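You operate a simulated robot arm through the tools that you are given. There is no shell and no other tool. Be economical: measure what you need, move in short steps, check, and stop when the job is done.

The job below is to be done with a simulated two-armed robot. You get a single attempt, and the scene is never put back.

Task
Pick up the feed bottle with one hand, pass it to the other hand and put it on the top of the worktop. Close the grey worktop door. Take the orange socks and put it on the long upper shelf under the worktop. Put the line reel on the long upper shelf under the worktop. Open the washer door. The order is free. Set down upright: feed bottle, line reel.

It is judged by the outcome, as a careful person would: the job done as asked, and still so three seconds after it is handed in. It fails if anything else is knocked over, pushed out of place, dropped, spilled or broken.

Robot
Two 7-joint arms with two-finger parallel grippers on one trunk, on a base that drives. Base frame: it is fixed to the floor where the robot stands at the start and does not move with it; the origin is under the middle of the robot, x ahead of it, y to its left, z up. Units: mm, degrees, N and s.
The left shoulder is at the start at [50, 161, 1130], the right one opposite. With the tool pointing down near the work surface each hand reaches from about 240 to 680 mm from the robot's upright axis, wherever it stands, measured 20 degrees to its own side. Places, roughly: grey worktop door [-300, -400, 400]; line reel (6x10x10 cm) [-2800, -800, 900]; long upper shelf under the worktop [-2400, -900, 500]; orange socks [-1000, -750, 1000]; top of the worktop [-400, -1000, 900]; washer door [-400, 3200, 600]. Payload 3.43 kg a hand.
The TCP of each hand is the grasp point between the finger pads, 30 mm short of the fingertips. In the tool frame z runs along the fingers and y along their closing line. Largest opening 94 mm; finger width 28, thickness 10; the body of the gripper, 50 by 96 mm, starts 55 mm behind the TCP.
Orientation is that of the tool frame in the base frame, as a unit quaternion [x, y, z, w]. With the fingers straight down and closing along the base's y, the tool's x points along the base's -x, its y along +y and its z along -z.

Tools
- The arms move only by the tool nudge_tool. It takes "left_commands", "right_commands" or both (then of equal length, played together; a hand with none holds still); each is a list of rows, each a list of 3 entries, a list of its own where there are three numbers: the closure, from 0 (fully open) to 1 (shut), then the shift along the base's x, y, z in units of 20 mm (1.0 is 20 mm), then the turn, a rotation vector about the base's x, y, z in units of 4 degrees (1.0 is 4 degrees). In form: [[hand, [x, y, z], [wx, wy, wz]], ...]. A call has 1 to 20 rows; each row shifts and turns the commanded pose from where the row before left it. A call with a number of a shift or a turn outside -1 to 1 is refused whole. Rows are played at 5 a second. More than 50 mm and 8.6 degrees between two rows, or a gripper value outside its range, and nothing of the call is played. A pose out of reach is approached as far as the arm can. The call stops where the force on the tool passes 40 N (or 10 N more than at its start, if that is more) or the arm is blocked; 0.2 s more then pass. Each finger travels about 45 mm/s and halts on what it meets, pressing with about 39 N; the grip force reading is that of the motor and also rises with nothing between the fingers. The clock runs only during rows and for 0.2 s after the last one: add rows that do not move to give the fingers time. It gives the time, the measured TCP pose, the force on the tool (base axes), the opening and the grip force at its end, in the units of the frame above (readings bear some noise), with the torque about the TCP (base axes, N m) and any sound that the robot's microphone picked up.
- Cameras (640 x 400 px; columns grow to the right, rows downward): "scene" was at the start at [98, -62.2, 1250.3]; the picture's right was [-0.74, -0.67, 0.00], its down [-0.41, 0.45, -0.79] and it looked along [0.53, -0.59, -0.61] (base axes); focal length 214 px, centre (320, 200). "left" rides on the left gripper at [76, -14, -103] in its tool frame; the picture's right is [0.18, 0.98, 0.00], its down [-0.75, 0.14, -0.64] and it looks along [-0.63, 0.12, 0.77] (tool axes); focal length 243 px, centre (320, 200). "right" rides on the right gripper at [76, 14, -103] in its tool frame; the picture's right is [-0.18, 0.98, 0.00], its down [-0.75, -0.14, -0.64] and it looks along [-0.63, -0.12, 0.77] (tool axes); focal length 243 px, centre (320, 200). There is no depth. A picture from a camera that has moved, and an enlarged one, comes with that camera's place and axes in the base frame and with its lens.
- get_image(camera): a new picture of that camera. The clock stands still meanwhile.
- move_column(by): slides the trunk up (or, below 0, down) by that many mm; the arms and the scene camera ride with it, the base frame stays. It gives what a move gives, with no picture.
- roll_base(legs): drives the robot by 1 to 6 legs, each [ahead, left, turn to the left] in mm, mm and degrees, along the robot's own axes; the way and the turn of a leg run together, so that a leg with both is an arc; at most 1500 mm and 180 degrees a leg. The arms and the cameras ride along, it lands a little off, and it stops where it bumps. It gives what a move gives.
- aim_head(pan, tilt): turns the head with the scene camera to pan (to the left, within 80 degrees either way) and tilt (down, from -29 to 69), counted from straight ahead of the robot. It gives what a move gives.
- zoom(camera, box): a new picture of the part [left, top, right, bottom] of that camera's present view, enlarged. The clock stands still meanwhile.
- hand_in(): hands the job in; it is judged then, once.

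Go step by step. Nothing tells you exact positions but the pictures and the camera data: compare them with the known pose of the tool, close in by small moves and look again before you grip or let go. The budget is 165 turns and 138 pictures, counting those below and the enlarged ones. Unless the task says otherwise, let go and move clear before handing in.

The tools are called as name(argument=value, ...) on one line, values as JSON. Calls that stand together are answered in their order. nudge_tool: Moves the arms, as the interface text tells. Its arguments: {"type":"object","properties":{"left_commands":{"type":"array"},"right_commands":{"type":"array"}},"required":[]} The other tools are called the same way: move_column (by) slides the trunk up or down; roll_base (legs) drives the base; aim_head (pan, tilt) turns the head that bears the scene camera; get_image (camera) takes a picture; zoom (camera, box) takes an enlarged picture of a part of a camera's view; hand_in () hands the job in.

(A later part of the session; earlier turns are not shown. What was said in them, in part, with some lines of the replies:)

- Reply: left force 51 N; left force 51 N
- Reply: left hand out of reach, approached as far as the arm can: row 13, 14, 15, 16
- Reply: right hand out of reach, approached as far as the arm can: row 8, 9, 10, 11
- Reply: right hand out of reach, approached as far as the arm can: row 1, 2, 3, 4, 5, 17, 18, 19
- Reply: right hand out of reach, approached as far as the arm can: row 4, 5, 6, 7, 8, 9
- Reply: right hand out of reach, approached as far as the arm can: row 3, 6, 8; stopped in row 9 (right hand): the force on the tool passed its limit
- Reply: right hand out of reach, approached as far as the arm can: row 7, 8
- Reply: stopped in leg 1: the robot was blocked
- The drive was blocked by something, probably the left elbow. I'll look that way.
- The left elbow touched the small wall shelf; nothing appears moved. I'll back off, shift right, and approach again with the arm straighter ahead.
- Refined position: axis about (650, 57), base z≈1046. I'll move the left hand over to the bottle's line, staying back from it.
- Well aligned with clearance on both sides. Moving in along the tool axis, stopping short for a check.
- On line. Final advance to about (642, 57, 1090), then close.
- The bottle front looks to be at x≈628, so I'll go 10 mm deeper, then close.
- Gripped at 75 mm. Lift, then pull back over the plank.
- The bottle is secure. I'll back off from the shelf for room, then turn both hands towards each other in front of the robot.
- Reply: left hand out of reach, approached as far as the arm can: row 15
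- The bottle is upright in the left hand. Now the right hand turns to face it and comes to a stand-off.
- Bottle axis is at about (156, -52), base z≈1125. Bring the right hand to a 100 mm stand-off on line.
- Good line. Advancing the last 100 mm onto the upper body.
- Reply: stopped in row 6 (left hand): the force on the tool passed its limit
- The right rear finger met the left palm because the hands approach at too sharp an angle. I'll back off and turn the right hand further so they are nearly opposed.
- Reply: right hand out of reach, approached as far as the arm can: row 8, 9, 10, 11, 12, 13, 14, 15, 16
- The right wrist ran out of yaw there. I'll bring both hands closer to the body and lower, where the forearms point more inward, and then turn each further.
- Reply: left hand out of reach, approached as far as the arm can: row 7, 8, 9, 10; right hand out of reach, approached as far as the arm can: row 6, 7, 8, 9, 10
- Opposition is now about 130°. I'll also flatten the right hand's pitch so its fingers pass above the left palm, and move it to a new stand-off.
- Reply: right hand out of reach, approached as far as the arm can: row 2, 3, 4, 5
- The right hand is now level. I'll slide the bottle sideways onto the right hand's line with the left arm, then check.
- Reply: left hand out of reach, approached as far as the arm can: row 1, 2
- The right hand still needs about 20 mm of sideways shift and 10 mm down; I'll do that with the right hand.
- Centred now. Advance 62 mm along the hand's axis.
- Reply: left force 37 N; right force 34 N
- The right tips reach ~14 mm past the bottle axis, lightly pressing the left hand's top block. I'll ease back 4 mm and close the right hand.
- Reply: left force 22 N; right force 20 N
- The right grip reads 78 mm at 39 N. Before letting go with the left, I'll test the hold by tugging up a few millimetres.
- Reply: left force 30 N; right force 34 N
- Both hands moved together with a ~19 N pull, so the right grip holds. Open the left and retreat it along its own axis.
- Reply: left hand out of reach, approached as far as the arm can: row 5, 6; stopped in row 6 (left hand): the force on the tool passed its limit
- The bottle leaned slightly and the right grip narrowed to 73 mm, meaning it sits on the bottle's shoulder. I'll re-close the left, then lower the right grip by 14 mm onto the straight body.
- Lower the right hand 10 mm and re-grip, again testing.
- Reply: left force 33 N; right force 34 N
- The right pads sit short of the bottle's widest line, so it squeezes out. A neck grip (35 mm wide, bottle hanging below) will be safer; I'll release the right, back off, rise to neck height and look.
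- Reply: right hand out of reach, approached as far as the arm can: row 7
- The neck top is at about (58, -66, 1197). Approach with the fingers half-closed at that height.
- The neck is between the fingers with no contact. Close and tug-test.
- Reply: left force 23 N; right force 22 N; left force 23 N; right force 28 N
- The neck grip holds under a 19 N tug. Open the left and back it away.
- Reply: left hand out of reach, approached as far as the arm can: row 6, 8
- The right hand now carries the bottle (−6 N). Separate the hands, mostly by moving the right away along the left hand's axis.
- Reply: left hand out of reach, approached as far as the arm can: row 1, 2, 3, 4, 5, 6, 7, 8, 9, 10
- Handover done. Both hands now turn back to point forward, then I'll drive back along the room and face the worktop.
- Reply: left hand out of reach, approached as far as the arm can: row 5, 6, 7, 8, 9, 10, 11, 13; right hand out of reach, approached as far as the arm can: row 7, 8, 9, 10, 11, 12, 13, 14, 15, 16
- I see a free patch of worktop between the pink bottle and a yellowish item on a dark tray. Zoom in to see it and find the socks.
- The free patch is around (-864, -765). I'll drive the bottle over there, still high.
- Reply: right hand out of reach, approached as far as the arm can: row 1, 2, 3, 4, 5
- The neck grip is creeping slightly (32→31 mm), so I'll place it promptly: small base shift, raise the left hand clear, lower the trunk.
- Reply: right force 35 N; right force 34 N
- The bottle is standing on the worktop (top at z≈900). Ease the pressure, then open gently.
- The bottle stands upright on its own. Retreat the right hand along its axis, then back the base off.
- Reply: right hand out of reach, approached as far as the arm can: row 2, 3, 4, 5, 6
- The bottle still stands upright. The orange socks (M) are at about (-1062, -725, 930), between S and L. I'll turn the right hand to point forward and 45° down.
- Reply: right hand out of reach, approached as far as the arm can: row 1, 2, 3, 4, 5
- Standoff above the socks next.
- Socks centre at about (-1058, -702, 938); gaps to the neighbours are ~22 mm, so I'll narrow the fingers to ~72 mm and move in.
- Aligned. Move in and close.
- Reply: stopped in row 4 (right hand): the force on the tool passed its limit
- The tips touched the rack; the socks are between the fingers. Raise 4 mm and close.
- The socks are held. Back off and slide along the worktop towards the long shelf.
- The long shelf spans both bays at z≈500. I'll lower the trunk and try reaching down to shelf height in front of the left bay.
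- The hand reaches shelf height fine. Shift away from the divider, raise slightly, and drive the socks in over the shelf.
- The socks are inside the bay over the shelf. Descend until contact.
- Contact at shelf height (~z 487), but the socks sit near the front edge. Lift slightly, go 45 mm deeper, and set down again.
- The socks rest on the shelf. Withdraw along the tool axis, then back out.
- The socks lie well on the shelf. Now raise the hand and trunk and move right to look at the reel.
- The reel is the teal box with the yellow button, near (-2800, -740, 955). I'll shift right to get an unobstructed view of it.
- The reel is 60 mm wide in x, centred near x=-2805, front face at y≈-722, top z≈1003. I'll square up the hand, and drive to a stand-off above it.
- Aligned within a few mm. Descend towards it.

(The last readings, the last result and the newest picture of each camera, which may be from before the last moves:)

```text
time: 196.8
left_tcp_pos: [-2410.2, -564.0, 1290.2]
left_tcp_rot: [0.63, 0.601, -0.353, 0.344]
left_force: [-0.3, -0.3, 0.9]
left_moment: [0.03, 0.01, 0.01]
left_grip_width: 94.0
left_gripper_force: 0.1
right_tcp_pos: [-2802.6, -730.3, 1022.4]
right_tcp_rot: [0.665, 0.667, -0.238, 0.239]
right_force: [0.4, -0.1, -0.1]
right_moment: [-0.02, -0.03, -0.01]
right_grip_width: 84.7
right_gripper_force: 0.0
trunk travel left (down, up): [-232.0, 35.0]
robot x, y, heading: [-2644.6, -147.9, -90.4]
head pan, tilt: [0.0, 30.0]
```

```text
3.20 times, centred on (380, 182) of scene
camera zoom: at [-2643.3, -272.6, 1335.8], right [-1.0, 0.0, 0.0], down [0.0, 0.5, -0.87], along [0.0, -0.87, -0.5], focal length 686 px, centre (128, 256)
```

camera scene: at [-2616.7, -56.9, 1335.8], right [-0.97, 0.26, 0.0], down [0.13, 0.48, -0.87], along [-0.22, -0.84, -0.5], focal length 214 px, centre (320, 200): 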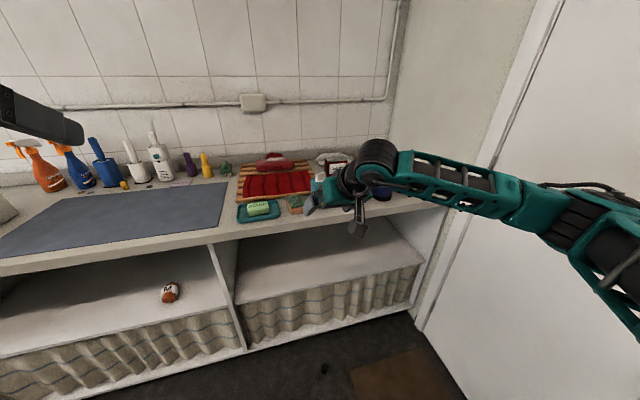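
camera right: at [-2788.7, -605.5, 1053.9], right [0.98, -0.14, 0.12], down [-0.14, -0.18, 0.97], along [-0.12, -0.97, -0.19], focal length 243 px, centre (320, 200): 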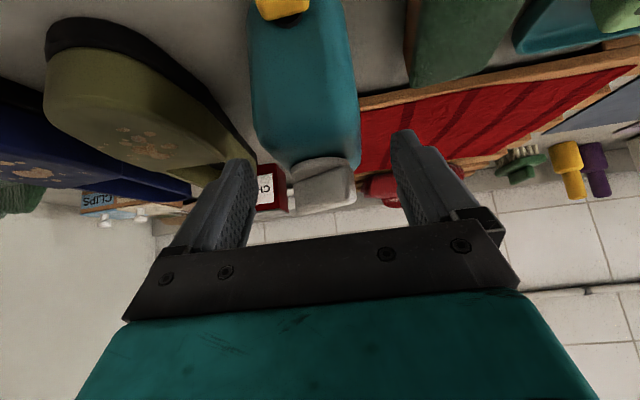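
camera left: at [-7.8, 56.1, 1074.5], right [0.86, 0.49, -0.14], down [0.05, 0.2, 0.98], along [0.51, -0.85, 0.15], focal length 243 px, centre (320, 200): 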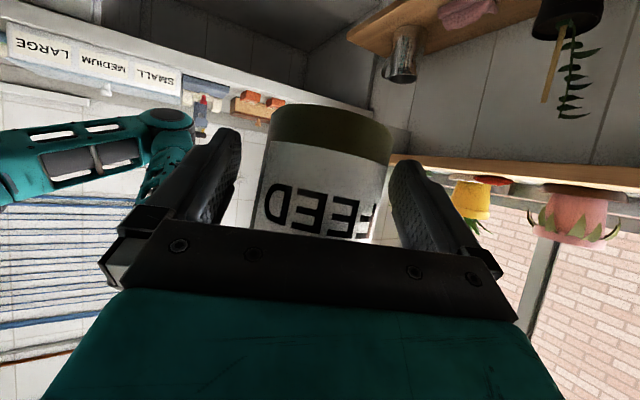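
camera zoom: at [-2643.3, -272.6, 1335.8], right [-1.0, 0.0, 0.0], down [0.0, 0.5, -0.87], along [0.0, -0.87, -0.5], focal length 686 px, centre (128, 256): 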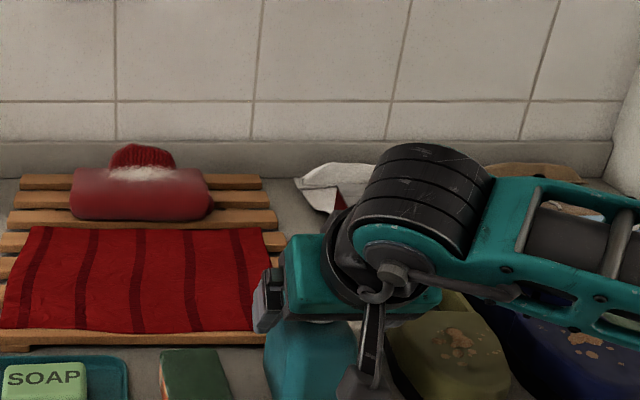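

Only about 3 mm off. Final move in and close gently.

nudge_tool(right_commands=[[0.1, [-0.07, -0.75, -0.93], [0, 0, 0]], [0.1, [-0.07, -0.75, -0.93], [0, 0, 0]], [0.2, [0, 0, 0], [0, 0, 0]], [0.3, [0, 0, 0], [0, 0, 0]], [0.5, [0, 0, 0], [0, 0, 0]], [0.8, [0, 0, 0], [0, 0, 0]], [1, [0, 0, 0], [0, 0, 0]], [1, [0, 0, 0], [0, 0, 0]]])

get_image(camera="right")

```text
time: 198.6
left_tcp_pos: [-2410.1, -564.1, 1291.6]
left_tcp_rot: [0.63, 0.601, -0.353, 0.344]
left_force: [-0.7, 0.9, 0.0]
left_moment: [0.01, 0.02, 0.0]
left_grip_width: 93.8
left_gripper_force: 0.0
right_tcp_pos: [-2805.7, -760.0, 986.4]
right_tcp_rot: [0.665, 0.666, -0.239, 0.238]
right_force: [1.1, -0.4, -0.4]
right_moment: [-0.13, -0.06, 0.02]
right_grip_width: 64.2
right_gripper_force: 38.8
trunk travel left (down, up): [-232.0, 35.0]
robot x, y, heading: [-2643.5, -141.5, -90.3]
head pan, tilt: [0.0, 30.0]
```

```text
30 pictures are left
camera right: at [-2791.9, -634.5, 1017.8], right [0.98, -0.14, 0.12], down [-0.14, -0.17, 0.97], along [-0.12, -0.97, -0.19], focal length 243 px, centre (320, 200)
```

right: 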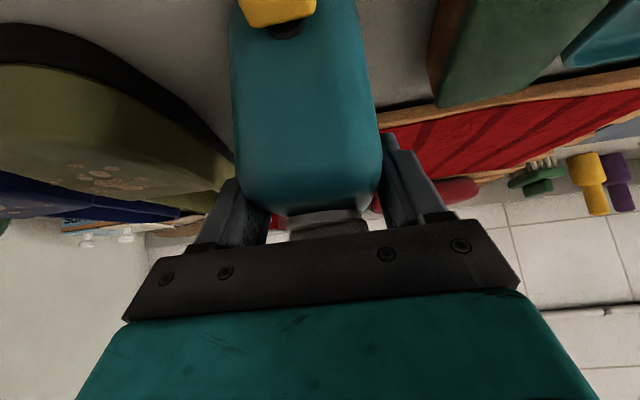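

Gripped. Lift, back off, and lower the trunk for the shelf.

nudge_tool(right_commands=[[1, [0, 0, 0.4], [0, 0, 0]], [1, [0, 0, 0.8], [0, 0, 0]], [1, [0, 0, 1], [0, 0, 0]], [1, [0, 0, 1], [0, 0, 0]], [1, [0, 0, 1], [0, 0, 0]], [1, [0, 0, 1], [0, 0, 0]]])

roll_base(legs=[[-230, 40, 0]])

move_column(by=-230)

nudge_tool(right_commands=[[1, [0, -0.1, -1], [0, 0, 0]], [1, [0, -0.1, -1], [0, 0, 0]], [1, [0, -0.1, -1], [0, 0, 0]], [1, [0, -0.1, -1], [0, 0, 0]], [1, [0, -0.1, -1], [0, 0, 0]], [1, [0, -0.1, -1], [0, 0, 0]], [1, [0, -0.1, -1], [0, 0, 0]], [1, [0, -0.1, -1], [0, 0, 0]], [1, [0, -0.1, -1], [0, 0, 0]], [1, [0, 0, -1], [0, 0, 0]], [1, [0, 0, -1], [0, 0, 0]], [1, [0, 0, -0.6], [0, 0, 0]]])

aim_head(pan=-10, tilt=35)

get_image(camera="scene")

```text
time: 200.0
left_tcp_pos: [-2411.1, -565.1, 1291.3]
left_tcp_rot: [0.63, 0.601, -0.352, 0.344]
left_force: [-0.2, -0.5, -0.1]
left_moment: [0.05, -0.04, -0.04]
left_grip_width: 94.0
left_gripper_force: 0.0
right_tcp_pos: [-2805.0, -758.0, 1087.9]
right_tcp_rot: [0.666, 0.665, -0.239, 0.239]
right_force: [-0.6, 0.7, -3.3]
right_moment: [-0.02, -0.01, 0.0]
right_grip_width: 64.2
right_gripper_force: 38.8
trunk travel left (down, up): [-232.0, 35.0]
robot x, y, heading: [-2644.8, -148.1, -89.8]
head pan, tilt: [0.0, 30.0]
```

```text
time: 201.8
left_tcp_pos: [-2371.0, -336.0, 1291.7]
left_tcp_rot: [0.63, 0.6, -0.353, 0.344]
left_force: [-0.3, -0.1, 0.1]
left_moment: [0.02, -0.01, 0.04]
left_grip_width: 93.9
left_gripper_force: 0.1
right_tcp_pos: [-2766.4, -527.6, 1087.6]
right_tcp_rot: [0.667, 0.665, -0.239, 0.237]
right_force: [0.9, -0.8, -4.1]
right_moment: [-0.01, 0.0, 0.04]
right_grip_width: 64.1
right_gripper_force: 38.8
trunk travel left (down, up): [-232.0, 35.0]
robot x, y, heading: [-2602.2, 84.4, -90.2]
head pan, tilt: [0.0, 30.0]
```

```text
time: 204.2
left_tcp_pos: [-2370.9, -337.0, 1061.3]
left_tcp_rot: [0.631, 0.6, -0.352, 0.344]
left_force: [0.1, 0.0, -0.4]
left_moment: [-0.02, -0.02, 0.0]
left_grip_width: 94.0
left_gripper_force: 0.1
right_tcp_pos: [-2766.9, -528.1, 857.3]
right_tcp_rot: [0.667, 0.665, -0.238, 0.238]
right_force: [-0.3, 0.1, -3.1]
right_moment: [0.0, 0.02, -0.05]
right_grip_width: 64.3
right_gripper_force: 39.1
trunk travel left (down, up): [-2.0, 265.0]
robot x, y, heading: [-2601.5, 86.4, -90.2]
head pan, tilt: [0.0, 30.0]
```

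```text
time: 206.8
left_tcp_pos: [-2371.4, -336.1, 1060.4]
left_tcp_rot: [0.631, 0.6, -0.352, 0.343]
left_force: [0.5, -0.9, -0.4]
left_moment: [-0.04, 0.0, -0.01]
left_grip_width: 94.0
left_gripper_force: 0.1
right_tcp_pos: [-2765.8, -545.4, 624.5]
right_tcp_rot: [0.667, 0.665, -0.238, 0.237]
right_force: [0.0, 0.1, -3.3]
right_moment: [0.03, 0.01, 0.03]
right_grip_width: 64.3
right_gripper_force: 39.3
trunk travel left (down, up): [-2.0, 265.0]
robot x, y, heading: [-2603.6, 86.2, -90.3]
head pan, tilt: [0.0, 30.0]
```

```text
time: 207.5
left_tcp_pos: [-2370.6, -335.4, 1060.8]
left_tcp_rot: [0.632, 0.599, -0.353, 0.342]
left_force: [-1.0, -0.1, -0.5]
left_moment: [0.02, 0.0, 0.0]
left_grip_width: 93.8
left_gripper_force: 0.0
right_tcp_pos: [-2766.1, -545.9, 625.5]
right_tcp_rot: [0.667, 0.664, -0.24, 0.238]
right_force: [0.3, 1.0, -2.6]
right_moment: [0.01, 0.0, -0.01]
right_grip_width: 64.3
right_gripper_force: 39.3
trunk travel left (down, up): [-2.0, 265.0]
robot x, y, heading: [-2602.6, 83.5, -90.3]
head pan, tilt: [-10.0, 35.0]
```

```text
29 pictures are left
camera scene: at [-2618.3, -39.5, 1098.0], right [-0.98, 0.18, 0.0], down [0.1, 0.56, -0.82], along [-0.15, -0.81, -0.57], focal length 214 px, centre (320, 200)
```

scene: 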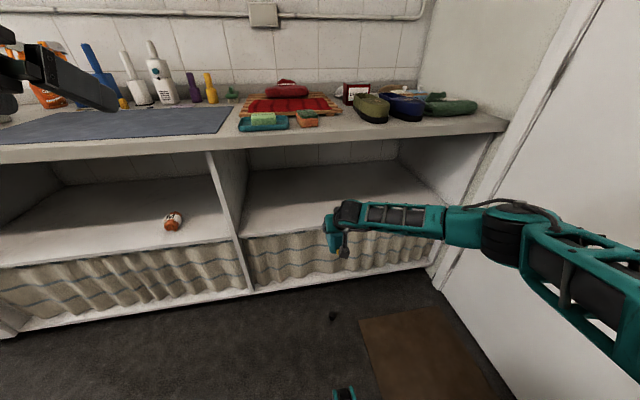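

The reel hangs in front of the right bay, about 50 mm above shelf level. Drive in, then lower to contact.

roll_base(legs=[[255, 0, 0]])

nudge_tool(right_commands=[[1, [0, 0, -0.5], [0, 0, 0]], [1, [0, 0, -0.5], [0, 0, 0]], [1, [0, 0, -0.5], [0, 0, 0]], [1, [0, 0, -0.3], [0, 0, 0]], [1, [0, 0, -0.2], [0, 0, 0]], [1, [0, 0, -0.2], [0, 0, 0]], [1, [0, 0, -0.2], [0, 0, 0]]])

get_image(camera="right")

```text
time: 209.4
left_tcp_pos: [-2372.7, -596.0, 1060.4]
left_tcp_rot: [0.631, 0.6, -0.353, 0.343]
left_force: [0.0, 0.7, 0.4]
left_moment: [-0.03, 0.01, -0.01]
left_grip_width: 94.1
left_gripper_force: 0.1
right_tcp_pos: [-2768.5, -806.2, 626.1]
right_tcp_rot: [0.667, 0.664, -0.239, 0.238]
right_force: [0.9, 0.1, -4.1]
right_moment: [0.02, -0.04, 0.01]
right_grip_width: 64.1
right_gripper_force: 39.1
trunk travel left (down, up): [-2.0, 265.0]
robot x, y, heading: [-2603.7, -177.7, -90.4]
head pan, tilt: [-10.0, 35.0]
```

```text
time: 211.0
left_tcp_pos: [-2372.6, -596.1, 1060.9]
left_tcp_rot: [0.63, 0.6, -0.352, 0.344]
left_force: [-0.8, -0.6, -0.1]
left_moment: [-0.01, -0.01, -0.02]
left_grip_width: 94.2
left_gripper_force: 0.1
right_tcp_pos: [-2766.6, -806.8, 576.5]
right_tcp_rot: [0.667, 0.665, -0.239, 0.237]
right_force: [0.2, -0.1, -4.7]
right_moment: [-0.01, 0.0, 0.03]
right_grip_width: 64.1
right_gripper_force: 38.3
trunk travel left (down, up): [-2.0, 265.0]
robot x, y, heading: [-2605.1, -172.3, -90.5]
head pan, tilt: [-10.0, 35.0]
```

```text
28 pictures are left
camera right: at [-2753.1, -681.4, 608.1], right [0.98, -0.15, 0.12], down [-0.14, -0.17, 0.97], along [-0.12, -0.97, -0.19], focal length 243 px, centre (320, 200)
```

right: 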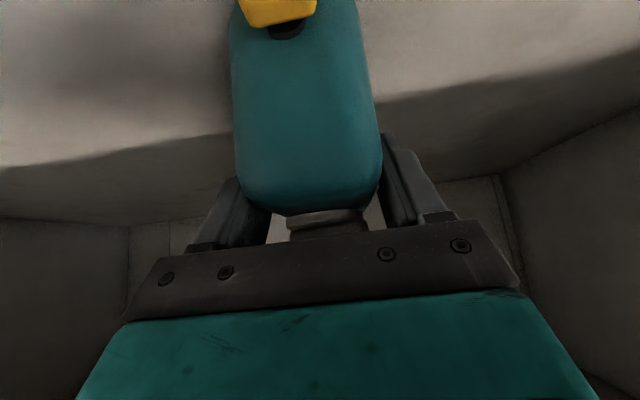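

Not touching yet; continue down in tiny steps.

nudge_tool(right_commands=[[1, [0, 0, -0.15], [0, 0, 0]], [1, [0, 0, -0.15], [0, 0, 0]], [1, [0, 0, -0.15], [0, 0, 0]], [1, [0, 0, -0.15], [0, 0, 0]], [1, [0, 0, -0.15], [0, 0, 0]], [1, [0, 0, -0.15], [0, 0, 0]]])

```text
time: 212.4
left_tcp_pos: [-2371.6, -592.4, 1061.9]
left_tcp_rot: [0.63, 0.6, -0.353, 0.344]
left_force: [0.2, 0.8, -0.9]
left_moment: [0.0, -0.02, -0.02]
left_grip_width: 94.0
left_gripper_force: 0.0
right_tcp_pos: [-2767.1, -807.1, 567.8]
right_tcp_rot: [0.666, 0.662, -0.243, 0.242]
right_force: [-3.0, 1.9, 33.3]
right_moment: [0.18, 0.04, -0.1]
right_grip_width: 64.2
right_gripper_force: 39.2
trunk travel left (down, up): [-2.0, 265.0]
robot x, y, heading: [-2604.6, -178.8, -90.2]
head pan, tilt: [-10.0, 35.0]
```

Contact on the shelf. Ease the pressure and open.

nudge_tool(right_commands=[[1, [0, 0, 0.35], [0, 0, 0]], [0.7, [0, 0, 0], [0, 0, 0]], [0.3, [0, 0, 0], [0, 0, 0]], [0, [0, 0, 0], [0, 0, 0]], [0, [0, 0, 0], [0, 0, 0]], [0, [0, 0, 0], [0, 0, 0]]])

nudge_tool(right_commands=[[0, [0, 0.64, 0.77], [0, 0, 0]], [0, [0, 0.64, 0.77], [0, 0, 0]], [0, [0, 0.64, 0.77], [0, 0, 0]], [0, [0, 0.64, 0.77], [0, 0, 0]], [0, [0, 0.64, 0.77], [0, 0, 0]]])

roll_base(legs=[[-250, 0, 0]])

get_image(camera="scene")

```text
time: 213.8
left_tcp_pos: [-2373.5, -595.9, 1061.1]
left_tcp_rot: [0.631, 0.6, -0.353, 0.343]
left_force: [0.8, -0.3, -0.2]
left_moment: [-0.02, 0.03, 0.02]
left_grip_width: 94.1
left_gripper_force: 0.0
right_tcp_pos: [-2768.5, -805.5, 566.2]
right_tcp_rot: [0.668, 0.663, -0.24, 0.238]
right_force: [-0.2, -0.2, -0.5]
right_moment: [0.02, 0.03, 0.0]
right_grip_width: 94.0
right_gripper_force: 0.0
trunk travel left (down, up): [-2.0, 265.0]
robot x, y, heading: [-2602.2, -173.9, -90.4]
head pan, tilt: [-10.0, 35.0]
```

```text
time: 215.0
left_tcp_pos: [-2373.6, -595.4, 1062.0]
left_tcp_rot: [0.631, 0.599, -0.353, 0.343]
left_force: [-0.5, 0.7, 0.7]
left_moment: [-0.04, -0.02, -0.05]
left_grip_width: 94.1
left_gripper_force: 0.1
right_tcp_pos: [-2766.5, -741.7, 644.2]
right_tcp_rot: [0.668, 0.664, -0.24, 0.237]
right_force: [-0.1, 0.0, 0.1]
right_moment: [-0.01, -0.03, -0.03]
right_grip_width: 94.0
right_gripper_force: 0.0
trunk travel left (down, up): [-2.0, 265.0]
robot x, y, heading: [-2605.2, -173.2, -90.3]
head pan, tilt: [-10.0, 35.0]
```

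```text
time: 216.8
left_tcp_pos: [-2370.2, -351.8, 1061.3]
left_tcp_rot: [0.63, 0.6, -0.353, 0.344]
left_force: [-0.7, 0.1, 0.9]
left_moment: [0.0, 0.0, 0.02]
left_grip_width: 94.1
left_gripper_force: 0.1
right_tcp_pos: [-2766.0, -498.9, 644.4]
right_tcp_rot: [0.667, 0.664, -0.239, 0.237]
right_force: [0.7, -0.4, -0.2]
right_moment: [0.02, 0.0, 0.0]
right_grip_width: 94.0
right_gripper_force: 0.0
trunk travel left (down, up): [-2.0, 265.0]
robot x, y, heading: [-2600.9, 69.2, -90.5]
head pan, tilt: [-10.0, 35.0]
```

```text
27 pictures are left
camera scene: at [-2618.4, -54.8, 1098.0], right [-0.98, 0.18, 0.0], down [0.1, 0.56, -0.82], along [-0.15, -0.81, -0.57], focal length 214 px, centre (320, 200)
```

scene: 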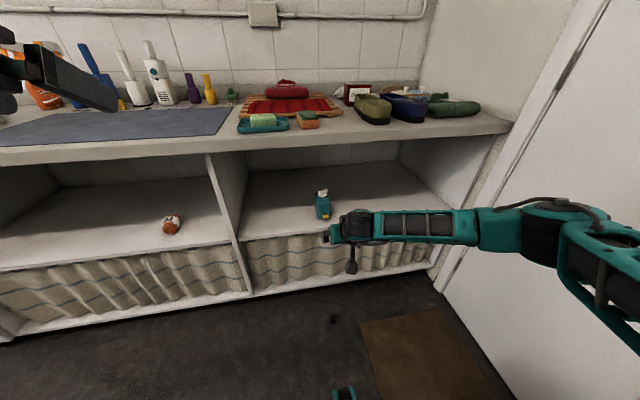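

The reel stands upright on the shelf. Now raise the hand and turn around to head for the washer.

nudge_tool(right_commands=[[0.5, [0, 0.6, 1], [0, 0, 0]], [0.5, [0, 0.6, 1], [0, 0, 0]], [0.5, [0, 0.6, 1], [0, 0, 0]], [0.5, [0, 0.6, 1], [0, 0, 0]], [0.5, [0, 0.3, 1], [0, 0, 0]], [0.5, [0, 0, 1], [0, 0, 0]], [0.5, [0, 0, 1], [0, 0, 0]], [0.5, [0, 0, 1], [0, 0, 0]], [0.5, [0, 0, 1], [0, 0, 0]], [0.5, [0, 0, 1], [0, 0, 0]]])

move_column(by=200)

roll_base(legs=[[-100, 0, 0], [0, 0, 90]])

aim_head(pan=45, tilt=15)

get_image(camera="scene")

```text
time: 219.0
left_tcp_pos: [-2371.2, -351.3, 1060.6]
left_tcp_rot: [0.631, 0.6, -0.353, 0.343]
left_force: [1.0, 0.5, -0.2]
left_moment: [0.0, -0.05, -0.02]
left_grip_width: 94.2
left_gripper_force: 0.0
right_tcp_pos: [-2766.2, -444.2, 845.3]
right_tcp_rot: [0.666, 0.665, -0.239, 0.237]
right_force: [-0.3, -0.6, -0.4]
right_moment: [0.0, -0.01, -0.03]
right_grip_width: 47.0
right_gripper_force: 0.0
trunk travel left (down, up): [-2.0, 265.0]
robot x, y, heading: [-2601.8, 72.4, -90.5]
head pan, tilt: [-10.0, 35.0]
```

```text
time: 221.2
left_tcp_pos: [-2370.8, -351.6, 1261.5]
left_tcp_rot: [0.631, 0.598, -0.355, 0.342]
left_force: [-0.2, 0.2, 0.6]
left_moment: [0.01, 0.0, 0.02]
left_grip_width: 94.0
left_gripper_force: 0.1
right_tcp_pos: [-2766.1, -444.8, 1043.7]
right_tcp_rot: [0.667, 0.664, -0.239, 0.237]
right_force: [-0.6, 0.5, -0.9]
right_moment: [-0.02, -0.01, 0.04]
right_grip_width: 47.0
right_gripper_force: 0.1
trunk travel left (down, up): [-202.0, 65.0]
robot x, y, heading: [-2605.6, 71.4, -90.3]
head pan, tilt: [-10.0, 35.0]
```

```text
time: 226.1
left_tcp_pos: [-2176.9, 391.8, 1260.1]
left_tcp_rot: [0.031, 0.87, -0.013, 0.492]
left_force: [0.5, -0.9, 0.7]
left_moment: [-0.01, 0.05, 0.01]
left_grip_width: 94.0
left_gripper_force: 0.1
right_tcp_pos: [-2090.6, -4.0, 1044.2]
right_tcp_rot: [0.011, 0.942, -0.004, 0.337]
right_force: [0.0, 0.6, -0.1]
right_moment: [0.02, 0.0, -0.01]
right_grip_width: 47.0
right_gripper_force: 0.0
trunk travel left (down, up): [-202.0, 65.0]
robot x, y, heading: [-2602.4, 170.0, -1.4]
head pan, tilt: [-10.0, 35.0]
```

```text
time: 227.3
left_tcp_pos: [-2176.2, 391.5, 1260.9]
left_tcp_rot: [0.03, 0.87, -0.012, 0.493]
left_force: [0.0, 1.3, -0.6]
left_moment: [-0.02, 0.02, -0.05]
left_grip_width: 94.0
left_gripper_force: 0.1
right_tcp_pos: [-2090.1, -4.0, 1043.8]
right_tcp_rot: [0.011, 0.941, -0.004, 0.337]
right_force: [-0.4, -0.3, 0.4]
right_moment: [0.0, -0.02, 0.01]
right_grip_width: 46.9
right_gripper_force: 0.1
trunk travel left (down, up): [-202.0, 65.0]
robot x, y, heading: [-2601.6, 167.9, -1.7]
head pan, tilt: [45.0, 15.0]
```

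```text
26 pictures are left
camera scene: at [-2493.9, 234.4, 1330.0], right [0.69, -0.73, 0.0], down [-0.19, -0.18, -0.97], along [0.7, 0.67, -0.26], focal length 214 px, centre (320, 200)
```

scene: 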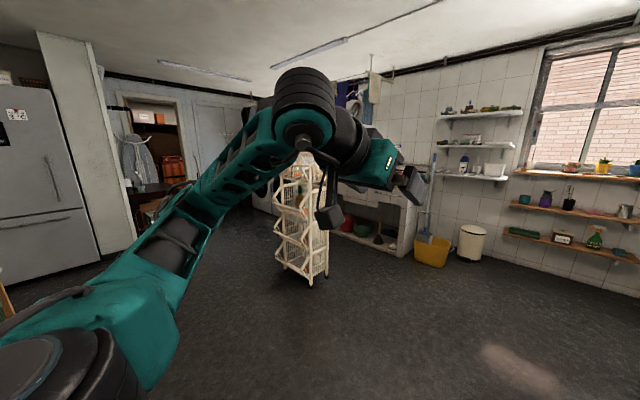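

I see the rack in the middle; the washer should be beyond it on the right-hand wall. I'll drive around the rack on its left side.

roll_base(legs=[[750, 0, 1], [0, 0, 90], [1300, 0, 0]])

aim_head(pan=-25, tilt=20)

get_image(camera="scene")

```text
time: 239.8
left_tcp_pos: [-2052.6, 1634.6, 1264.4]
left_tcp_rot: [-0.59, 0.637, 0.339, 0.363]
left_force: [0.0, 0.4, -0.1]
left_moment: [0.03, 0.02, 0.0]
left_grip_width: 93.9
left_gripper_force: 0.0
right_tcp_pos: [-1643.1, 1715.7, 1039.6]
right_tcp_rot: [-0.649, 0.685, 0.222, 0.244]
right_force: [0.1, -0.2, 0.7]
right_moment: [-0.01, 0.01, 0.01]
right_grip_width: 46.9
right_gripper_force: 0.1
trunk travel left (down, up): [-202.0, 65.0]
robot x, y, heading: [-1825.5, 1216.7, 87.9]
head pan, tilt: [45.0, 15.0]
stopped in leg 3: the robot was blocked; the commanded pose is now the measured one
```

```text
time: 241.2
left_tcp_pos: [-2051.9, 1631.9, 1264.5]
left_tcp_rot: [-0.59, 0.635, 0.341, 0.364]
left_force: [-0.3, 0.1, -0.4]
left_moment: [-0.02, 0.0, -0.01]
left_grip_width: 94.1
left_gripper_force: 0.0
right_tcp_pos: [-1644.4, 1714.5, 1039.9]
right_tcp_rot: [-0.65, 0.684, 0.222, 0.245]
right_force: [0.6, -0.3, -0.1]
right_moment: [0.05, 0.02, -0.01]
right_grip_width: 46.8
right_gripper_force: 0.1
trunk travel left (down, up): [-202.0, 65.0]
robot x, y, heading: [-1829.8, 1217.0, 88.1]
head pan, tilt: [-25.0, 20.0]
```

```text
25 pictures are left
camera scene: at [-1790.5, 1328.0, 1323.6], right [0.89, -0.45, 0.0], down [-0.15, -0.29, -0.94], along [0.43, 0.84, -0.33], focal length 214 px, centre (320, 200)
```

scene: 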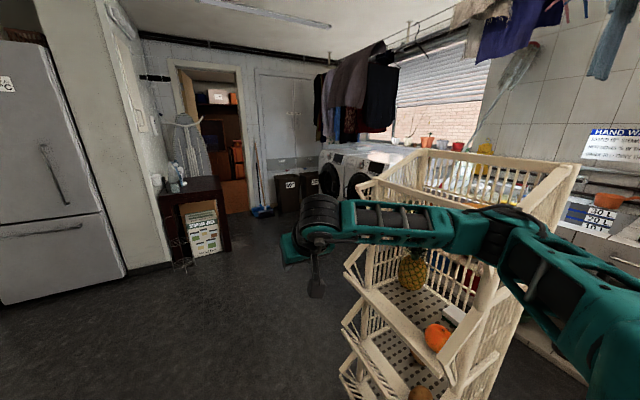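

My right elbow met the rack, so I'll back away, move 200 mm left, and pass with more clearance.

roll_base(legs=[[-120, 0, 2], [0, 210, 0]])

aim_head(pan=-30, tilt=30)

get_image(camera="scene")

```text
time: 243.7
left_tcp_pos: [-2270.7, 1514.3, 1261.1]
left_tcp_rot: [-0.602, 0.629, 0.344, 0.353]
left_force: [0.8, 0.7, 0.9]
left_moment: [0.01, -0.03, 0.0]
left_grip_width: 94.1
left_gripper_force: 0.0
right_tcp_pos: [-1867.1, 1607.6, 1031.1]
right_tcp_rot: [-0.664, 0.674, 0.225, 0.234]
right_force: [0.2, 0.1, 0.1]
right_moment: [-0.01, 0.04, 0.0]
right_grip_width: 46.9
right_gripper_force: 0.1
trunk travel left (down, up): [-202.0, 65.0]
robot x, y, heading: [-2034.7, 1094.4, 90.1]
head pan, tilt: [-25.0, 20.0]
```

```text
time: 244.4
left_tcp_pos: [-2269.8, 1513.2, 1260.6]
left_tcp_rot: [-0.602, 0.629, 0.343, 0.351]
left_force: [-0.7, 1.0, 0.6]
left_moment: [-0.03, -0.01, -0.03]
left_grip_width: 93.9
left_gripper_force: 0.1
right_tcp_pos: [-1867.0, 1606.8, 1032.8]
right_tcp_rot: [-0.663, 0.675, 0.226, 0.234]
right_force: [0.1, 0.6, -1.2]
right_moment: [-0.01, -0.03, -0.01]
right_grip_width: 47.0
right_gripper_force: 0.0
trunk travel left (down, up): [-202.0, 65.0]
robot x, y, heading: [-2038.3, 1094.2, 90.0]
head pan, tilt: [-30.0, 30.0]
```

```text
24 pictures are left
camera scene: at [-1990.9, 1214.0, 1305.8], right [0.87, -0.5, 0.0], down [-0.25, -0.43, -0.87], along [0.43, 0.75, -0.5], focal length 214 px, centre (320, 200)
```

scene: 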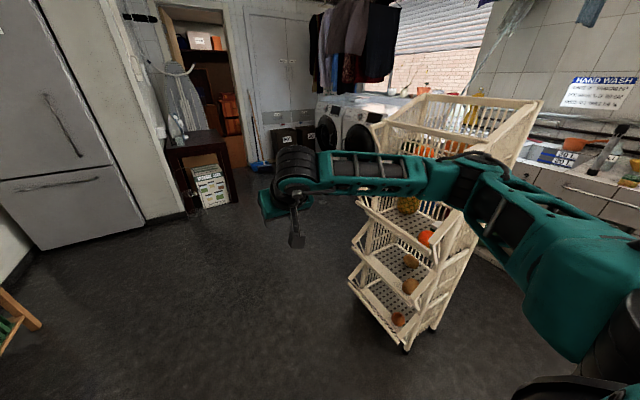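

The rack is where it was. There's plenty of room; drive past it, then turn right to face the washers.

roll_base(legs=[[300, 120, 0], [1300, 0, 0], [0, 0, -90]])

aim_head(pan=10, tilt=20)

get_image(camera="scene")

```text
time: 256.5
left_tcp_pos: [-1726.3, 2931.2, 1259.5]
left_tcp_rot: [0.018, 0.871, -0.005, 0.491]
left_force: [0.3, 0.2, -0.4]
left_moment: [-0.01, 0.01, 0.06]
left_grip_width: 94.0
left_gripper_force: 0.0
right_tcp_pos: [-1633.1, 2529.1, 1031.5]
right_tcp_rot: [0.007, 0.946, -0.005, 0.324]
right_force: [0.0, -0.4, -0.1]
right_moment: [0.02, -0.02, 0.0]
right_grip_width: 47.1
right_gripper_force: 0.0
trunk travel left (down, up): [-202.0, 65.0]
robot x, y, heading: [-2146.3, 2699.2, 0.0]
head pan, tilt: [-30.0, 30.0]
```

```text
time: 257.6
left_tcp_pos: [-1727.0, 2930.9, 1261.3]
left_tcp_rot: [0.017, 0.871, -0.004, 0.491]
left_force: [-0.7, 0.8, 0.0]
left_moment: [0.02, 0.01, 0.01]
left_grip_width: 94.0
left_gripper_force: 0.2
right_tcp_pos: [-1631.4, 2528.4, 1031.6]
right_tcp_rot: [0.008, 0.946, -0.006, 0.325]
right_force: [-0.7, -0.1, 0.5]
right_moment: [0.01, 0.01, -0.02]
right_grip_width: 46.8
right_gripper_force: 0.0
trunk travel left (down, up): [-202.0, 65.0]
robot x, y, heading: [-2146.6, 2693.7, 0.1]
head pan, tilt: [10.0, 20.0]
```

```text
23 pictures are left
camera scene: at [-2014.8, 2715.2, 1321.8], right [0.17, -0.98, 0.0], down [-0.34, -0.06, -0.94], along [0.93, 0.16, -0.34], focal length 214 px, centre (320, 200)
```

scene: 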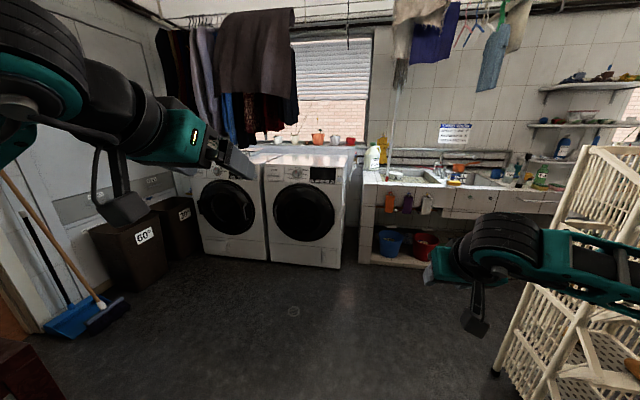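

zoom(camera="scene", box=[180, 135, 370, 275])

```text
2.86 times, centred on (275, 205) of scene
camera zoom: at [-2014.8, 2715.2, 1321.8], right [0.17, -0.98, 0.0], down [-0.34, -0.06, -0.94], along [0.93, 0.16, -0.34], focal length 613 px, centre (449, 186)
```

zoom: 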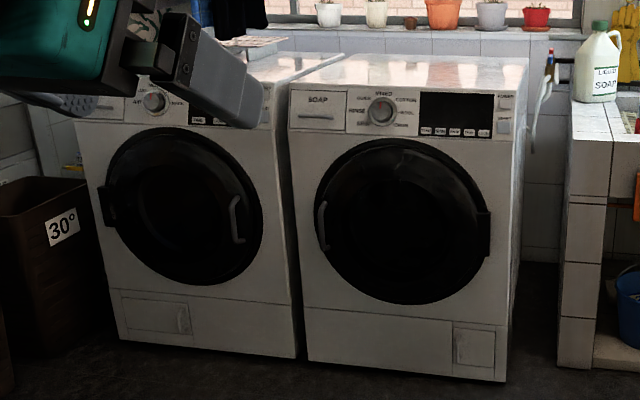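

The right machine (with SOAP drawer) is the washer: door hinged on its right, bar handle on the left at about y≈3417, z≈530. I'll stand a little left of it so the door can swing past me, using the right hand.

roll_base(legs=[[700, 0, 0], [230, 880, 0]])

aim_head(pan=-10, tilt=40)

get_image(camera="scene")

```text
time: 265.9
left_tcp_pos: [-800.9, 3833.6, 1261.6]
left_tcp_rot: [0.012, 0.871, -0.001, 0.492]
left_force: [0.7, 0.1, -0.7]
left_moment: [0.0, -0.04, -0.05]
left_grip_width: 93.6
left_gripper_force: 0.1
right_tcp_pos: [-700.6, 3433.0, 1032.3]
right_tcp_rot: [0.0, 0.946, -0.004, 0.325]
right_force: [0.3, -0.1, 1.1]
right_moment: [0.02, 0.01, 0.01]
right_grip_width: 46.8
right_gripper_force: 0.0
trunk travel left (down, up): [-202.0, 65.0]
robot x, y, heading: [-1217.4, 3590.1, 0.6]
head pan, tilt: [10.0, 20.0]
```

```text
time: 266.7
left_tcp_pos: [-800.1, 3834.3, 1261.6]
left_tcp_rot: [0.011, 0.871, -0.001, 0.491]
left_force: [-0.4, -0.1, 0.9]
left_moment: [0.01, 0.0, 0.06]
left_grip_width: 94.2
left_gripper_force: 0.0
right_tcp_pos: [-701.0, 3431.6, 1031.8]
right_tcp_rot: [0.0, 0.946, -0.004, 0.325]
right_force: [0.2, -0.4, 0.5]
right_moment: [0.01, 0.01, -0.05]
right_grip_width: 47.0
right_gripper_force: 0.0
trunk travel left (down, up): [-202.0, 65.0]
robot x, y, heading: [-1217.7, 3592.9, 0.9]
head pan, tilt: [-10.0, 40.0]
```

```text
21 pictures are left
camera scene: at [-1093.5, 3582.5, 1290.5], right [-0.16, -0.99, 0.0], down [-0.63, 0.1, -0.77], along [0.76, -0.12, -0.64], focal length 214 px, centre (320, 200)
```

scene: 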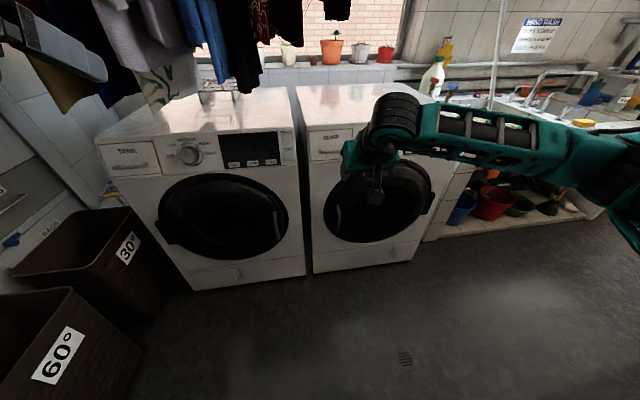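

The handle triangulates to about (-405, 3378, 568). Lower the trunk, shift, and bring the open right hand to a stand-off.

move_column(by=-200)

roll_base(legs=[[100, -54, -0.9]])

nudge_tool(right_commands=[[0, [0.6, 0, -0.93], [0, 0, 0]], [0, [0.6, 0, -0.93], [0, 0, 0]], [0, [0.6, 0, -0.93], [0, 0, 0]], [0, [0.6, 0, -0.93], [0, 0, 0]], [0, [0.6, 0, -0.93], [0, 0, 0]], [0, [0.6, 0, -0.93], [0, 0, 0]], [0, [0.6, 0, -0.93], [0, 0, 0]], [0, [0.6, 0, -0.93], [0, 0, 0]], [0, [0.6, 0, -0.93], [0, 0, 0]]])

get_image(camera="right")

zoom(camera="scene", box=[240, 120, 480, 300])

```text
time: 268.9
left_tcp_pos: [-801.6, 3832.8, 1059.9]
left_tcp_rot: [0.012, 0.871, -0.002, 0.491]
left_force: [-0.1, 0.0, 0.3]
left_moment: [-0.05, 0.0, 0.0]
left_grip_width: 94.1
left_gripper_force: 0.1
right_tcp_pos: [-700.5, 3432.5, 832.4]
right_tcp_rot: [-0.001, 0.946, -0.004, 0.325]
right_force: [-0.1, 0.6, -0.1]
right_moment: [0.0, 0.01, -0.03]
right_grip_width: 46.9
right_gripper_force: 0.1
trunk travel left (down, up): [-2.0, 265.0]
robot x, y, heading: [-1217.7, 3595.5, 0.6]
head pan, tilt: [-10.0, 40.0]
```

```text
time: 270.1
left_tcp_pos: [-696.5, 3775.0, 1060.4]
left_tcp_rot: [0.019, 0.87, -0.005, 0.492]
left_force: [0.1, 0.3, 0.0]
left_moment: [-0.03, 0.0, 0.01]
left_grip_width: 94.2
left_gripper_force: 0.0
right_tcp_pos: [-603.9, 3371.5, 832.2]
right_tcp_rot: [0.008, 0.946, -0.007, 0.325]
right_force: [0.5, 0.5, -0.6]
right_moment: [-0.01, 0.02, 0.02]
right_grip_width: 46.9
right_gripper_force: 0.0
trunk travel left (down, up): [-2.0, 265.0]
robot x, y, heading: [-1115.6, 3541.5, 0.3]
head pan, tilt: [-10.0, 40.0]
```

```text
time: 272.1
left_tcp_pos: [-696.2, 3774.9, 1060.4]
left_tcp_rot: [0.019, 0.87, -0.005, 0.492]
left_force: [0.3, 0.6, 0.3]
left_moment: [0.01, 0.03, 0.0]
left_grip_width: 94.2
left_gripper_force: 0.0
right_tcp_pos: [-496.5, 3370.4, 662.3]
right_tcp_rot: [0.009, 0.946, -0.007, 0.325]
right_force: [0.1, -0.3, -0.4]
right_moment: [-0.03, 0.02, 0.0]
right_grip_width: 93.9
right_gripper_force: 0.0
trunk travel left (down, up): [-2.0, 265.0]
robot x, y, heading: [-1117.7, 3542.0, 0.1]
head pan, tilt: [-10.0, 40.0]
```

```text
20 pictures are left
camera right: at [-619.2, 3387.6, 697.8], right [0.16, 0.98, 0.11], down [0.2, -0.14, 0.97], along [0.97, -0.14, -0.22], focal length 243 px, centre (320, 200)
```

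right: 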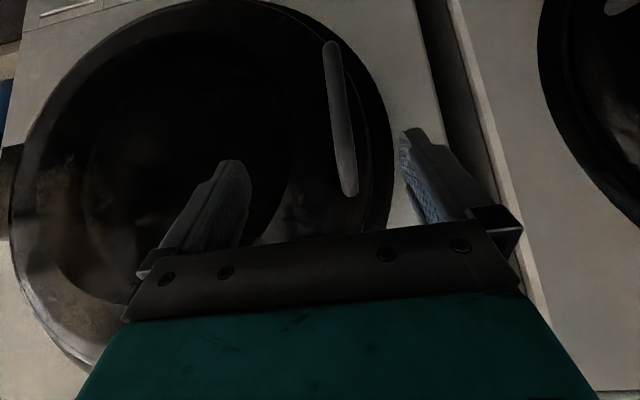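

```text
2.22 times, centred on (360, 210) of scene
camera zoom: at [-993.5, 3527.8, 1090.5], right [-0.17, -0.98, 0.0], down [-0.63, 0.11, -0.77], along [0.75, -0.13, -0.64], focal length 477 px, centre (231, 178)
```

zoom: 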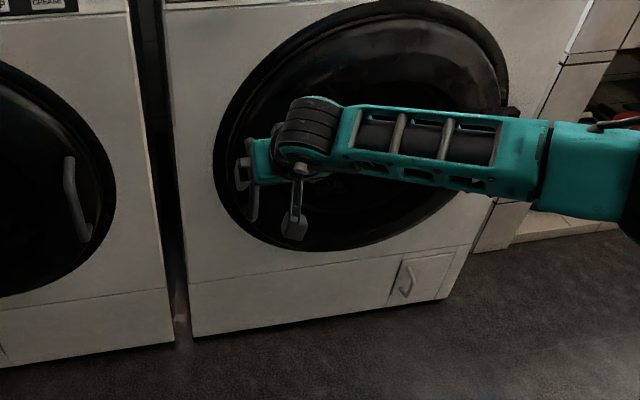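

The handle bar spans z 488–646 at y≈3384. Advance onto it, straddling the bar.

nudge_tool(right_commands=[[0, [0.7, 0.12, -0.85], [0, 0, 0]], [0, [0.7, 0.12, -0.85], [0, 0, 0]], [0, [0.7, 0.12, -0.85], [0, 0, 0]], [0, [0.7, 0.12, -0.85], [0, 0, 0]], [0, [0.6, 0.12, -0.8], [0, 0, 0]], [0, [0.6, 0.12, -0.7], [0, 0, 0]]])

get_image(camera="right")

```text
time: 273.5
left_tcp_pos: [-696.3, 3776.0, 1061.9]
left_tcp_rot: [0.018, 0.871, -0.005, 0.491]
left_force: [0.2, 0.2, 0.2]
left_moment: [0.02, 0.0, 0.02]
left_grip_width: 93.8
left_gripper_force: 0.0
right_tcp_pos: [-414.8, 3385.2, 565.2]
right_tcp_rot: [0.008, 0.946, -0.006, 0.325]
right_force: [0.5, -0.7, -0.4]
right_moment: [0.04, -0.01, 0.0]
right_grip_width: 94.0
right_gripper_force: 0.1
trunk travel left (down, up): [-2.0, 265.0]
robot x, y, heading: [-1118.1, 3543.2, -0.2]
head pan, tilt: [-10.0, 40.0]
```

```text
18 pictures are left
camera right: at [-538.5, 3403.6, 600.9], right [0.16, 0.98, 0.11], down [0.2, -0.14, 0.97], along [0.97, -0.14, -0.22], focal length 243 px, centre (320, 200)
```

right: 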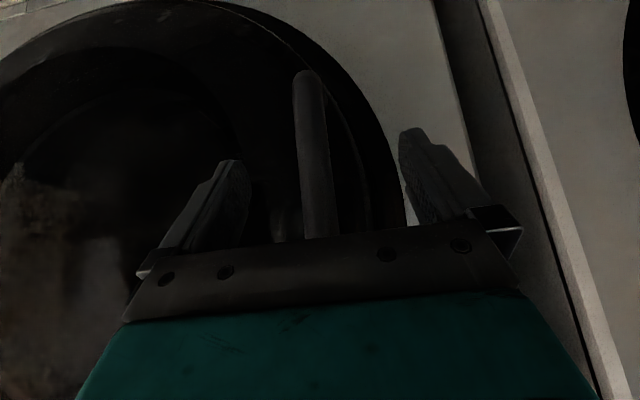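

The bar is between the fingers at the grasp point. Close on it, then pull back a little with the base.

nudge_tool(right_commands=[[0.3, [0.1, 0, 0], [0, 0, 0]], [0.6, [0.1, 0, 0], [0, 0, 0]], [0.9, [0, 0, 0], [0, 0, 0]], [1, [0, 0, 0], [0, 0, 0]], [1, [0, 0, 0], [0, 0, 0]], [1, [0, 0, 0], [0, 0, 0]], [1, [0, 0, 0], [0, 0, 0]]])

nudge_tool(right_commands=[[1, [-0.4, 0, 0], [0, 0, 0]], [1, [-0.5, 0, 0], [0, 0, 0]], [1, [-0.5, 0, 0], [0, 0, 0]], [1, [-0.5, 0, 0], [0, 0, 0]], [1, [-0.5, 0, 0], [0, 0, 0]]])

get_image(camera="right")

```text
time: 275.1
left_tcp_pos: [-697.0, 3773.0, 1061.6]
left_tcp_rot: [0.019, 0.871, -0.006, 0.492]
left_force: [0.0, -1.1, 0.5]
left_moment: [0.0, -0.02, 0.01]
left_grip_width: 94.0
left_gripper_force: 0.0
right_tcp_pos: [-415.6, 3384.5, 565.0]
right_tcp_rot: [0.009, 0.946, -0.007, 0.325]
right_force: [-1.7, -4.7, 0.5]
right_moment: [0.12, 0.07, 0.05]
right_grip_width: 22.0
right_gripper_force: 45.3
right hand out of reach, approached as far as the arm can: row 2
trunk travel left (down, up): [-2.0, 265.0]
robot x, y, heading: [-1119.1, 3541.6, -0.3]
head pan, tilt: [-10.0, 40.0]
```

```text
time: 276.3
left_tcp_pos: [-695.4, 3772.5, 1061.0]
left_tcp_rot: [0.019, 0.871, -0.004, 0.491]
left_force: [0.5, 0.5, -0.5]
left_moment: [0.01, 0.04, -0.01]
left_grip_width: 93.9
left_gripper_force: 0.1
right_tcp_pos: [-461.3, 3376.3, 565.6]
right_tcp_rot: [0.014, 0.945, -0.012, 0.325]
right_force: [6.0, -25.4, -1.8]
right_moment: [0.54, 0.28, 0.15]
right_grip_width: 22.0
right_gripper_force: 45.0
trunk travel left (down, up): [-2.0, 265.0]
robot x, y, heading: [-1115.6, 3541.2, 0.2]
head pan, tilt: [-10.0, 40.0]
```

```text
17 pictures are left
camera right: at [-584.0, 3396.0, 600.9], right [0.18, 0.98, 0.1], down [0.2, -0.13, 0.97], along [0.96, -0.16, -0.21], focal length 243 px, centre (320, 200)
```

right: 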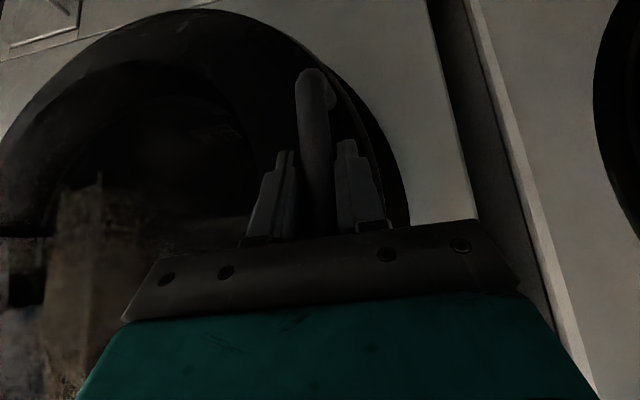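

The door is opening. I'll pull further with the base along the arc.

roll_base(legs=[[-60, -10, 0], [-60, -18, 0], [-50, -22, 0]])

get_image(camera="scene")

```text
time: 277.4
left_tcp_pos: [-751.7, 3763.9, 1061.2]
left_tcp_rot: [0.019, 0.87, -0.006, 0.492]
left_force: [-0.6, 0.0, 0.4]
left_moment: [-0.03, -0.04, -0.02]
left_grip_width: 93.9
left_gripper_force: 0.1
right_tcp_pos: [-516.8, 3360.7, 564.5]
right_tcp_rot: [0.019, 0.946, -0.019, 0.324]
right_force: [0.9, 0.4, -0.4]
right_moment: [0.03, -0.07, -0.02]
right_grip_width: 22.2
right_gripper_force: 45.2
trunk travel left (down, up): [-2.0, 265.0]
robot x, y, heading: [-1170.5, 3530.0, 0.0]
head pan, tilt: [-10.0, 40.0]
stopped in leg 1: the force on the tool passed its limit (the readings are from after the stop); the commanded pose is now the measured one
```

```text
16 pictures are left
camera scene: at [-1049.1, 3518.2, 1090.5], right [-0.18, -0.98, 0.0], down [-0.63, 0.11, -0.77], along [0.75, -0.14, -0.64], focal length 214 px, centre (320, 200)
```

scene: 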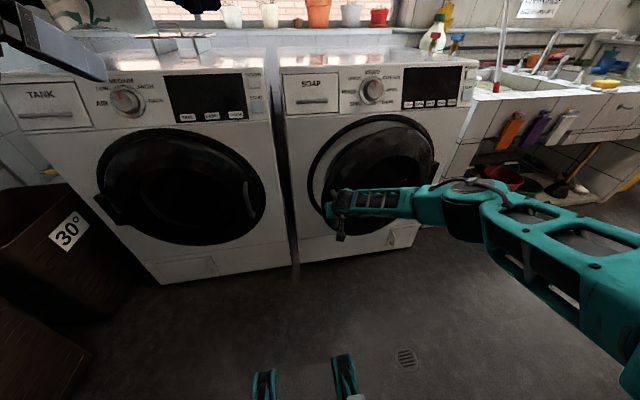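

The path needs more sideways travel. Continue in short tangent legs.

roll_base(legs=[[-57, -22, 0], [-54, -28, 0]])

```text
time: 278.9
left_tcp_pos: [-861.4, 3713.3, 1060.2]
left_tcp_rot: [0.019, 0.871, -0.005, 0.491]
left_force: [0.1, 0.4, 0.6]
left_moment: [0.05, 0.01, -0.02]
left_grip_width: 94.0
left_gripper_force: 0.1
right_tcp_pos: [-625.4, 3305.9, 565.6]
right_tcp_rot: [0.021, 0.945, -0.022, 0.325]
right_force: [10.1, -15.9, 0.1]
right_moment: [0.37, 0.28, -0.07]
right_grip_width: 22.1
right_gripper_force: 44.6
trunk travel left (down, up): [-2.0, 265.0]
robot x, y, heading: [-1286.4, 3482.8, -0.3]
head pan, tilt: [-10.0, 40.0]
```

roll_base(legs=[[-49, -40, 0], [-44, -44, 0]])

get_image(camera="scene")

```text
time: 280.5
left_tcp_pos: [-955.9, 3632.4, 1060.5]
left_tcp_rot: [0.02, 0.871, -0.006, 0.492]
left_force: [-0.3, -0.4, -0.8]
left_moment: [0.01, 0.01, 0.04]
left_grip_width: 94.1
left_gripper_force: 0.0
right_tcp_pos: [-720.5, 3224.4, 566.5]
right_tcp_rot: [0.02, 0.945, -0.021, 0.325]
right_force: [-8.1, 7.0, -2.3]
right_moment: [-0.01, 0.08, -0.1]
right_grip_width: 22.0
right_gripper_force: 44.9
trunk travel left (down, up): [-2.0, 265.0]
robot x, y, heading: [-1374.0, 3395.6, -0.5]
head pan, tilt: [-10.0, 40.0]
```

```text
15 pictures are left
camera scene: at [-1253.2, 3385.8, 1090.5], right [-0.18, -0.98, 0.0], down [-0.63, 0.11, -0.77], along [0.75, -0.14, -0.64], focal length 214 px, centre (320, 200)
```

scene: 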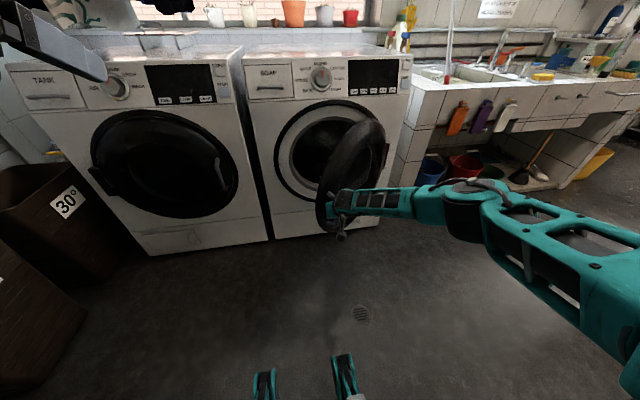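

Door is open about 45°. Keep following the arc.

roll_base(legs=[[-41, -44, 0], [-35, -48, 0]])

roll_base(legs=[[-29, -52, 0], [-21, -55, 0]])

get_image(camera="scene")

```text
time: 282.1
left_tcp_pos: [-1032.1, 3537.5, 1060.1]
left_tcp_rot: [0.02, 0.87, -0.006, 0.492]
left_force: [-0.2, 0.2, 0.2]
left_moment: [0.0, -0.02, -0.03]
left_grip_width: 94.0
left_gripper_force: 0.0
right_tcp_pos: [-794.2, 3122.8, 565.4]
right_tcp_rot: [0.025, 0.945, -0.028, 0.326]
right_force: [3.1, -1.0, -5.1]
right_moment: [0.1, -0.12, 0.12]
right_grip_width: 21.9
right_gripper_force: 45.2
trunk travel left (down, up): [-2.0, 265.0]
robot x, y, heading: [-1455.1, 3305.7, -0.2]
head pan, tilt: [-10.0, 40.0]
stopped in leg 2: the force on the tool passed its limit (the readings are from after the stop); the commanded pose is now the measured one
```

```text
time: 283.7
left_tcp_pos: [-1082.0, 3429.4, 1059.5]
left_tcp_rot: [0.019, 0.871, -0.005, 0.491]
left_force: [-0.1, 0.0, 0.1]
left_moment: [0.02, 0.02, 0.0]
left_grip_width: 94.0
left_gripper_force: 0.1
right_tcp_pos: [-842.2, 3013.0, 567.3]
right_tcp_rot: [0.025, 0.944, -0.028, 0.328]
right_force: [36.7, -8.2, -6.5]
right_moment: [0.18, 0.13, -0.02]
right_grip_width: 21.9
right_gripper_force: 45.2
trunk travel left (down, up): [-2.0, 265.0]
robot x, y, heading: [-1505.0, 3193.7, -0.0]
head pan, tilt: [-10.0, 40.0]
```

```text
14 pictures are left
camera scene: at [-1378.1, 3183.2, 1090.3], right [-0.18, -0.98, 0.0], down [-0.63, 0.11, -0.76], along [0.75, -0.13, -0.64], focal length 214 px, centre (320, 200)
```

scene: 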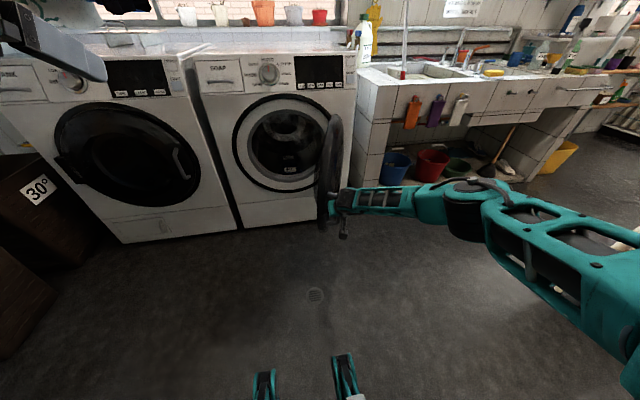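

The door is open about 75°. Release the handle and back away.

nudge_tool(right_commands=[[0.7, [0, 0, 0], [0, 0, 0]], [0.3, [0, 0, 0], [0, 0, 0]], [0, [0, 0, 0], [0, 0, 0]], [0, [0, 0, 0], [0, 0, 0]], [0, [0, 0, 0], [0, 0, 0]]])

roll_base(legs=[[-200, 0, 0]])

get_image(camera="scene")

```text
time: 284.9
left_tcp_pos: [-1082.8, 3430.8, 1060.9]
left_tcp_rot: [0.019, 0.871, -0.006, 0.491]
left_force: [0.5, 0.3, 0.4]
left_moment: [0.0, -0.03, 0.02]
left_grip_width: 94.1
left_gripper_force: 0.1
right_tcp_pos: [-842.6, 3013.2, 569.5]
right_tcp_rot: [0.025, 0.944, -0.028, 0.328]
right_force: [-1.0, 0.8, 0.3]
right_moment: [0.03, 0.02, -0.02]
right_grip_width: 94.1
right_gripper_force: 0.1
trunk travel left (down, up): [-2.0, 265.0]
robot x, y, heading: [-1503.4, 3199.2, -0.3]
head pan, tilt: [-10.0, 40.0]
```

```text
time: 286.5
left_tcp_pos: [-1280.0, 3430.1, 1060.2]
left_tcp_rot: [0.02, 0.871, -0.006, 0.492]
left_force: [0.4, 0.3, -0.7]
left_moment: [0.0, -0.02, -0.02]
left_grip_width: 94.1
left_gripper_force: 0.1
right_tcp_pos: [-1041.0, 3012.2, 569.2]
right_tcp_rot: [0.027, 0.944, -0.029, 0.328]
right_force: [-0.3, 0.2, -0.2]
right_moment: [0.02, 0.0, 0.02]
right_grip_width: 94.3
right_gripper_force: 0.0
trunk travel left (down, up): [-2.0, 265.0]
robot x, y, heading: [-1701.5, 3196.9, -0.6]
head pan, tilt: [-10.0, 40.0]
```

```text
13 pictures are left
camera scene: at [-1578.3, 3184.1, 1090.5], right [-0.18, -0.98, 0.0], down [-0.63, 0.11, -0.77], along [0.75, -0.14, -0.64], focal length 214 px, centre (320, 200)
```

scene: 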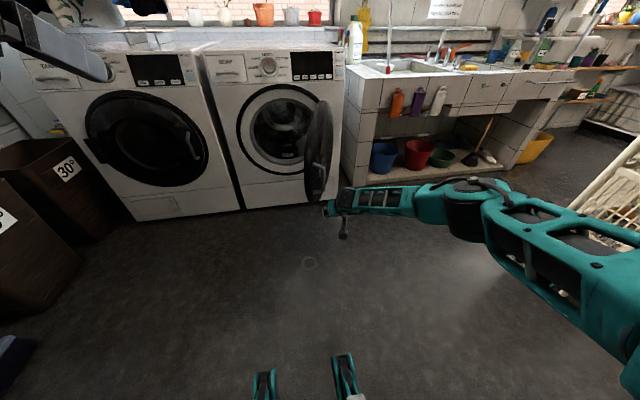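

The washer door stays open, the reel and socks are on the long shelf, the bottle stands on the worktop and the grey door is shut, with both hands empty and clear. Handing in.

hand_in()

```text
The job is handed in.
```

I did all five tasks and handed the job in; I don't have the verdict yet.

- **Feed bottle:** it went from the left hand to the right and stands upright on the worktop.
- **Grey worktop door:** it is shut. I pressed it until it stopped moving.
- **Orange socks:** they lie on the long upper shelf, in the left bay.
- **Line reel:** it stands upright on the long upper shelf, in the right bay.
- **Washer door:** it is open about 75° and stayed there after I let go.

The left elbow bumped the small wall shelf, and the right elbow bumped the white rack. Nothing looked moved or knocked over in the pictures I took afterwards.
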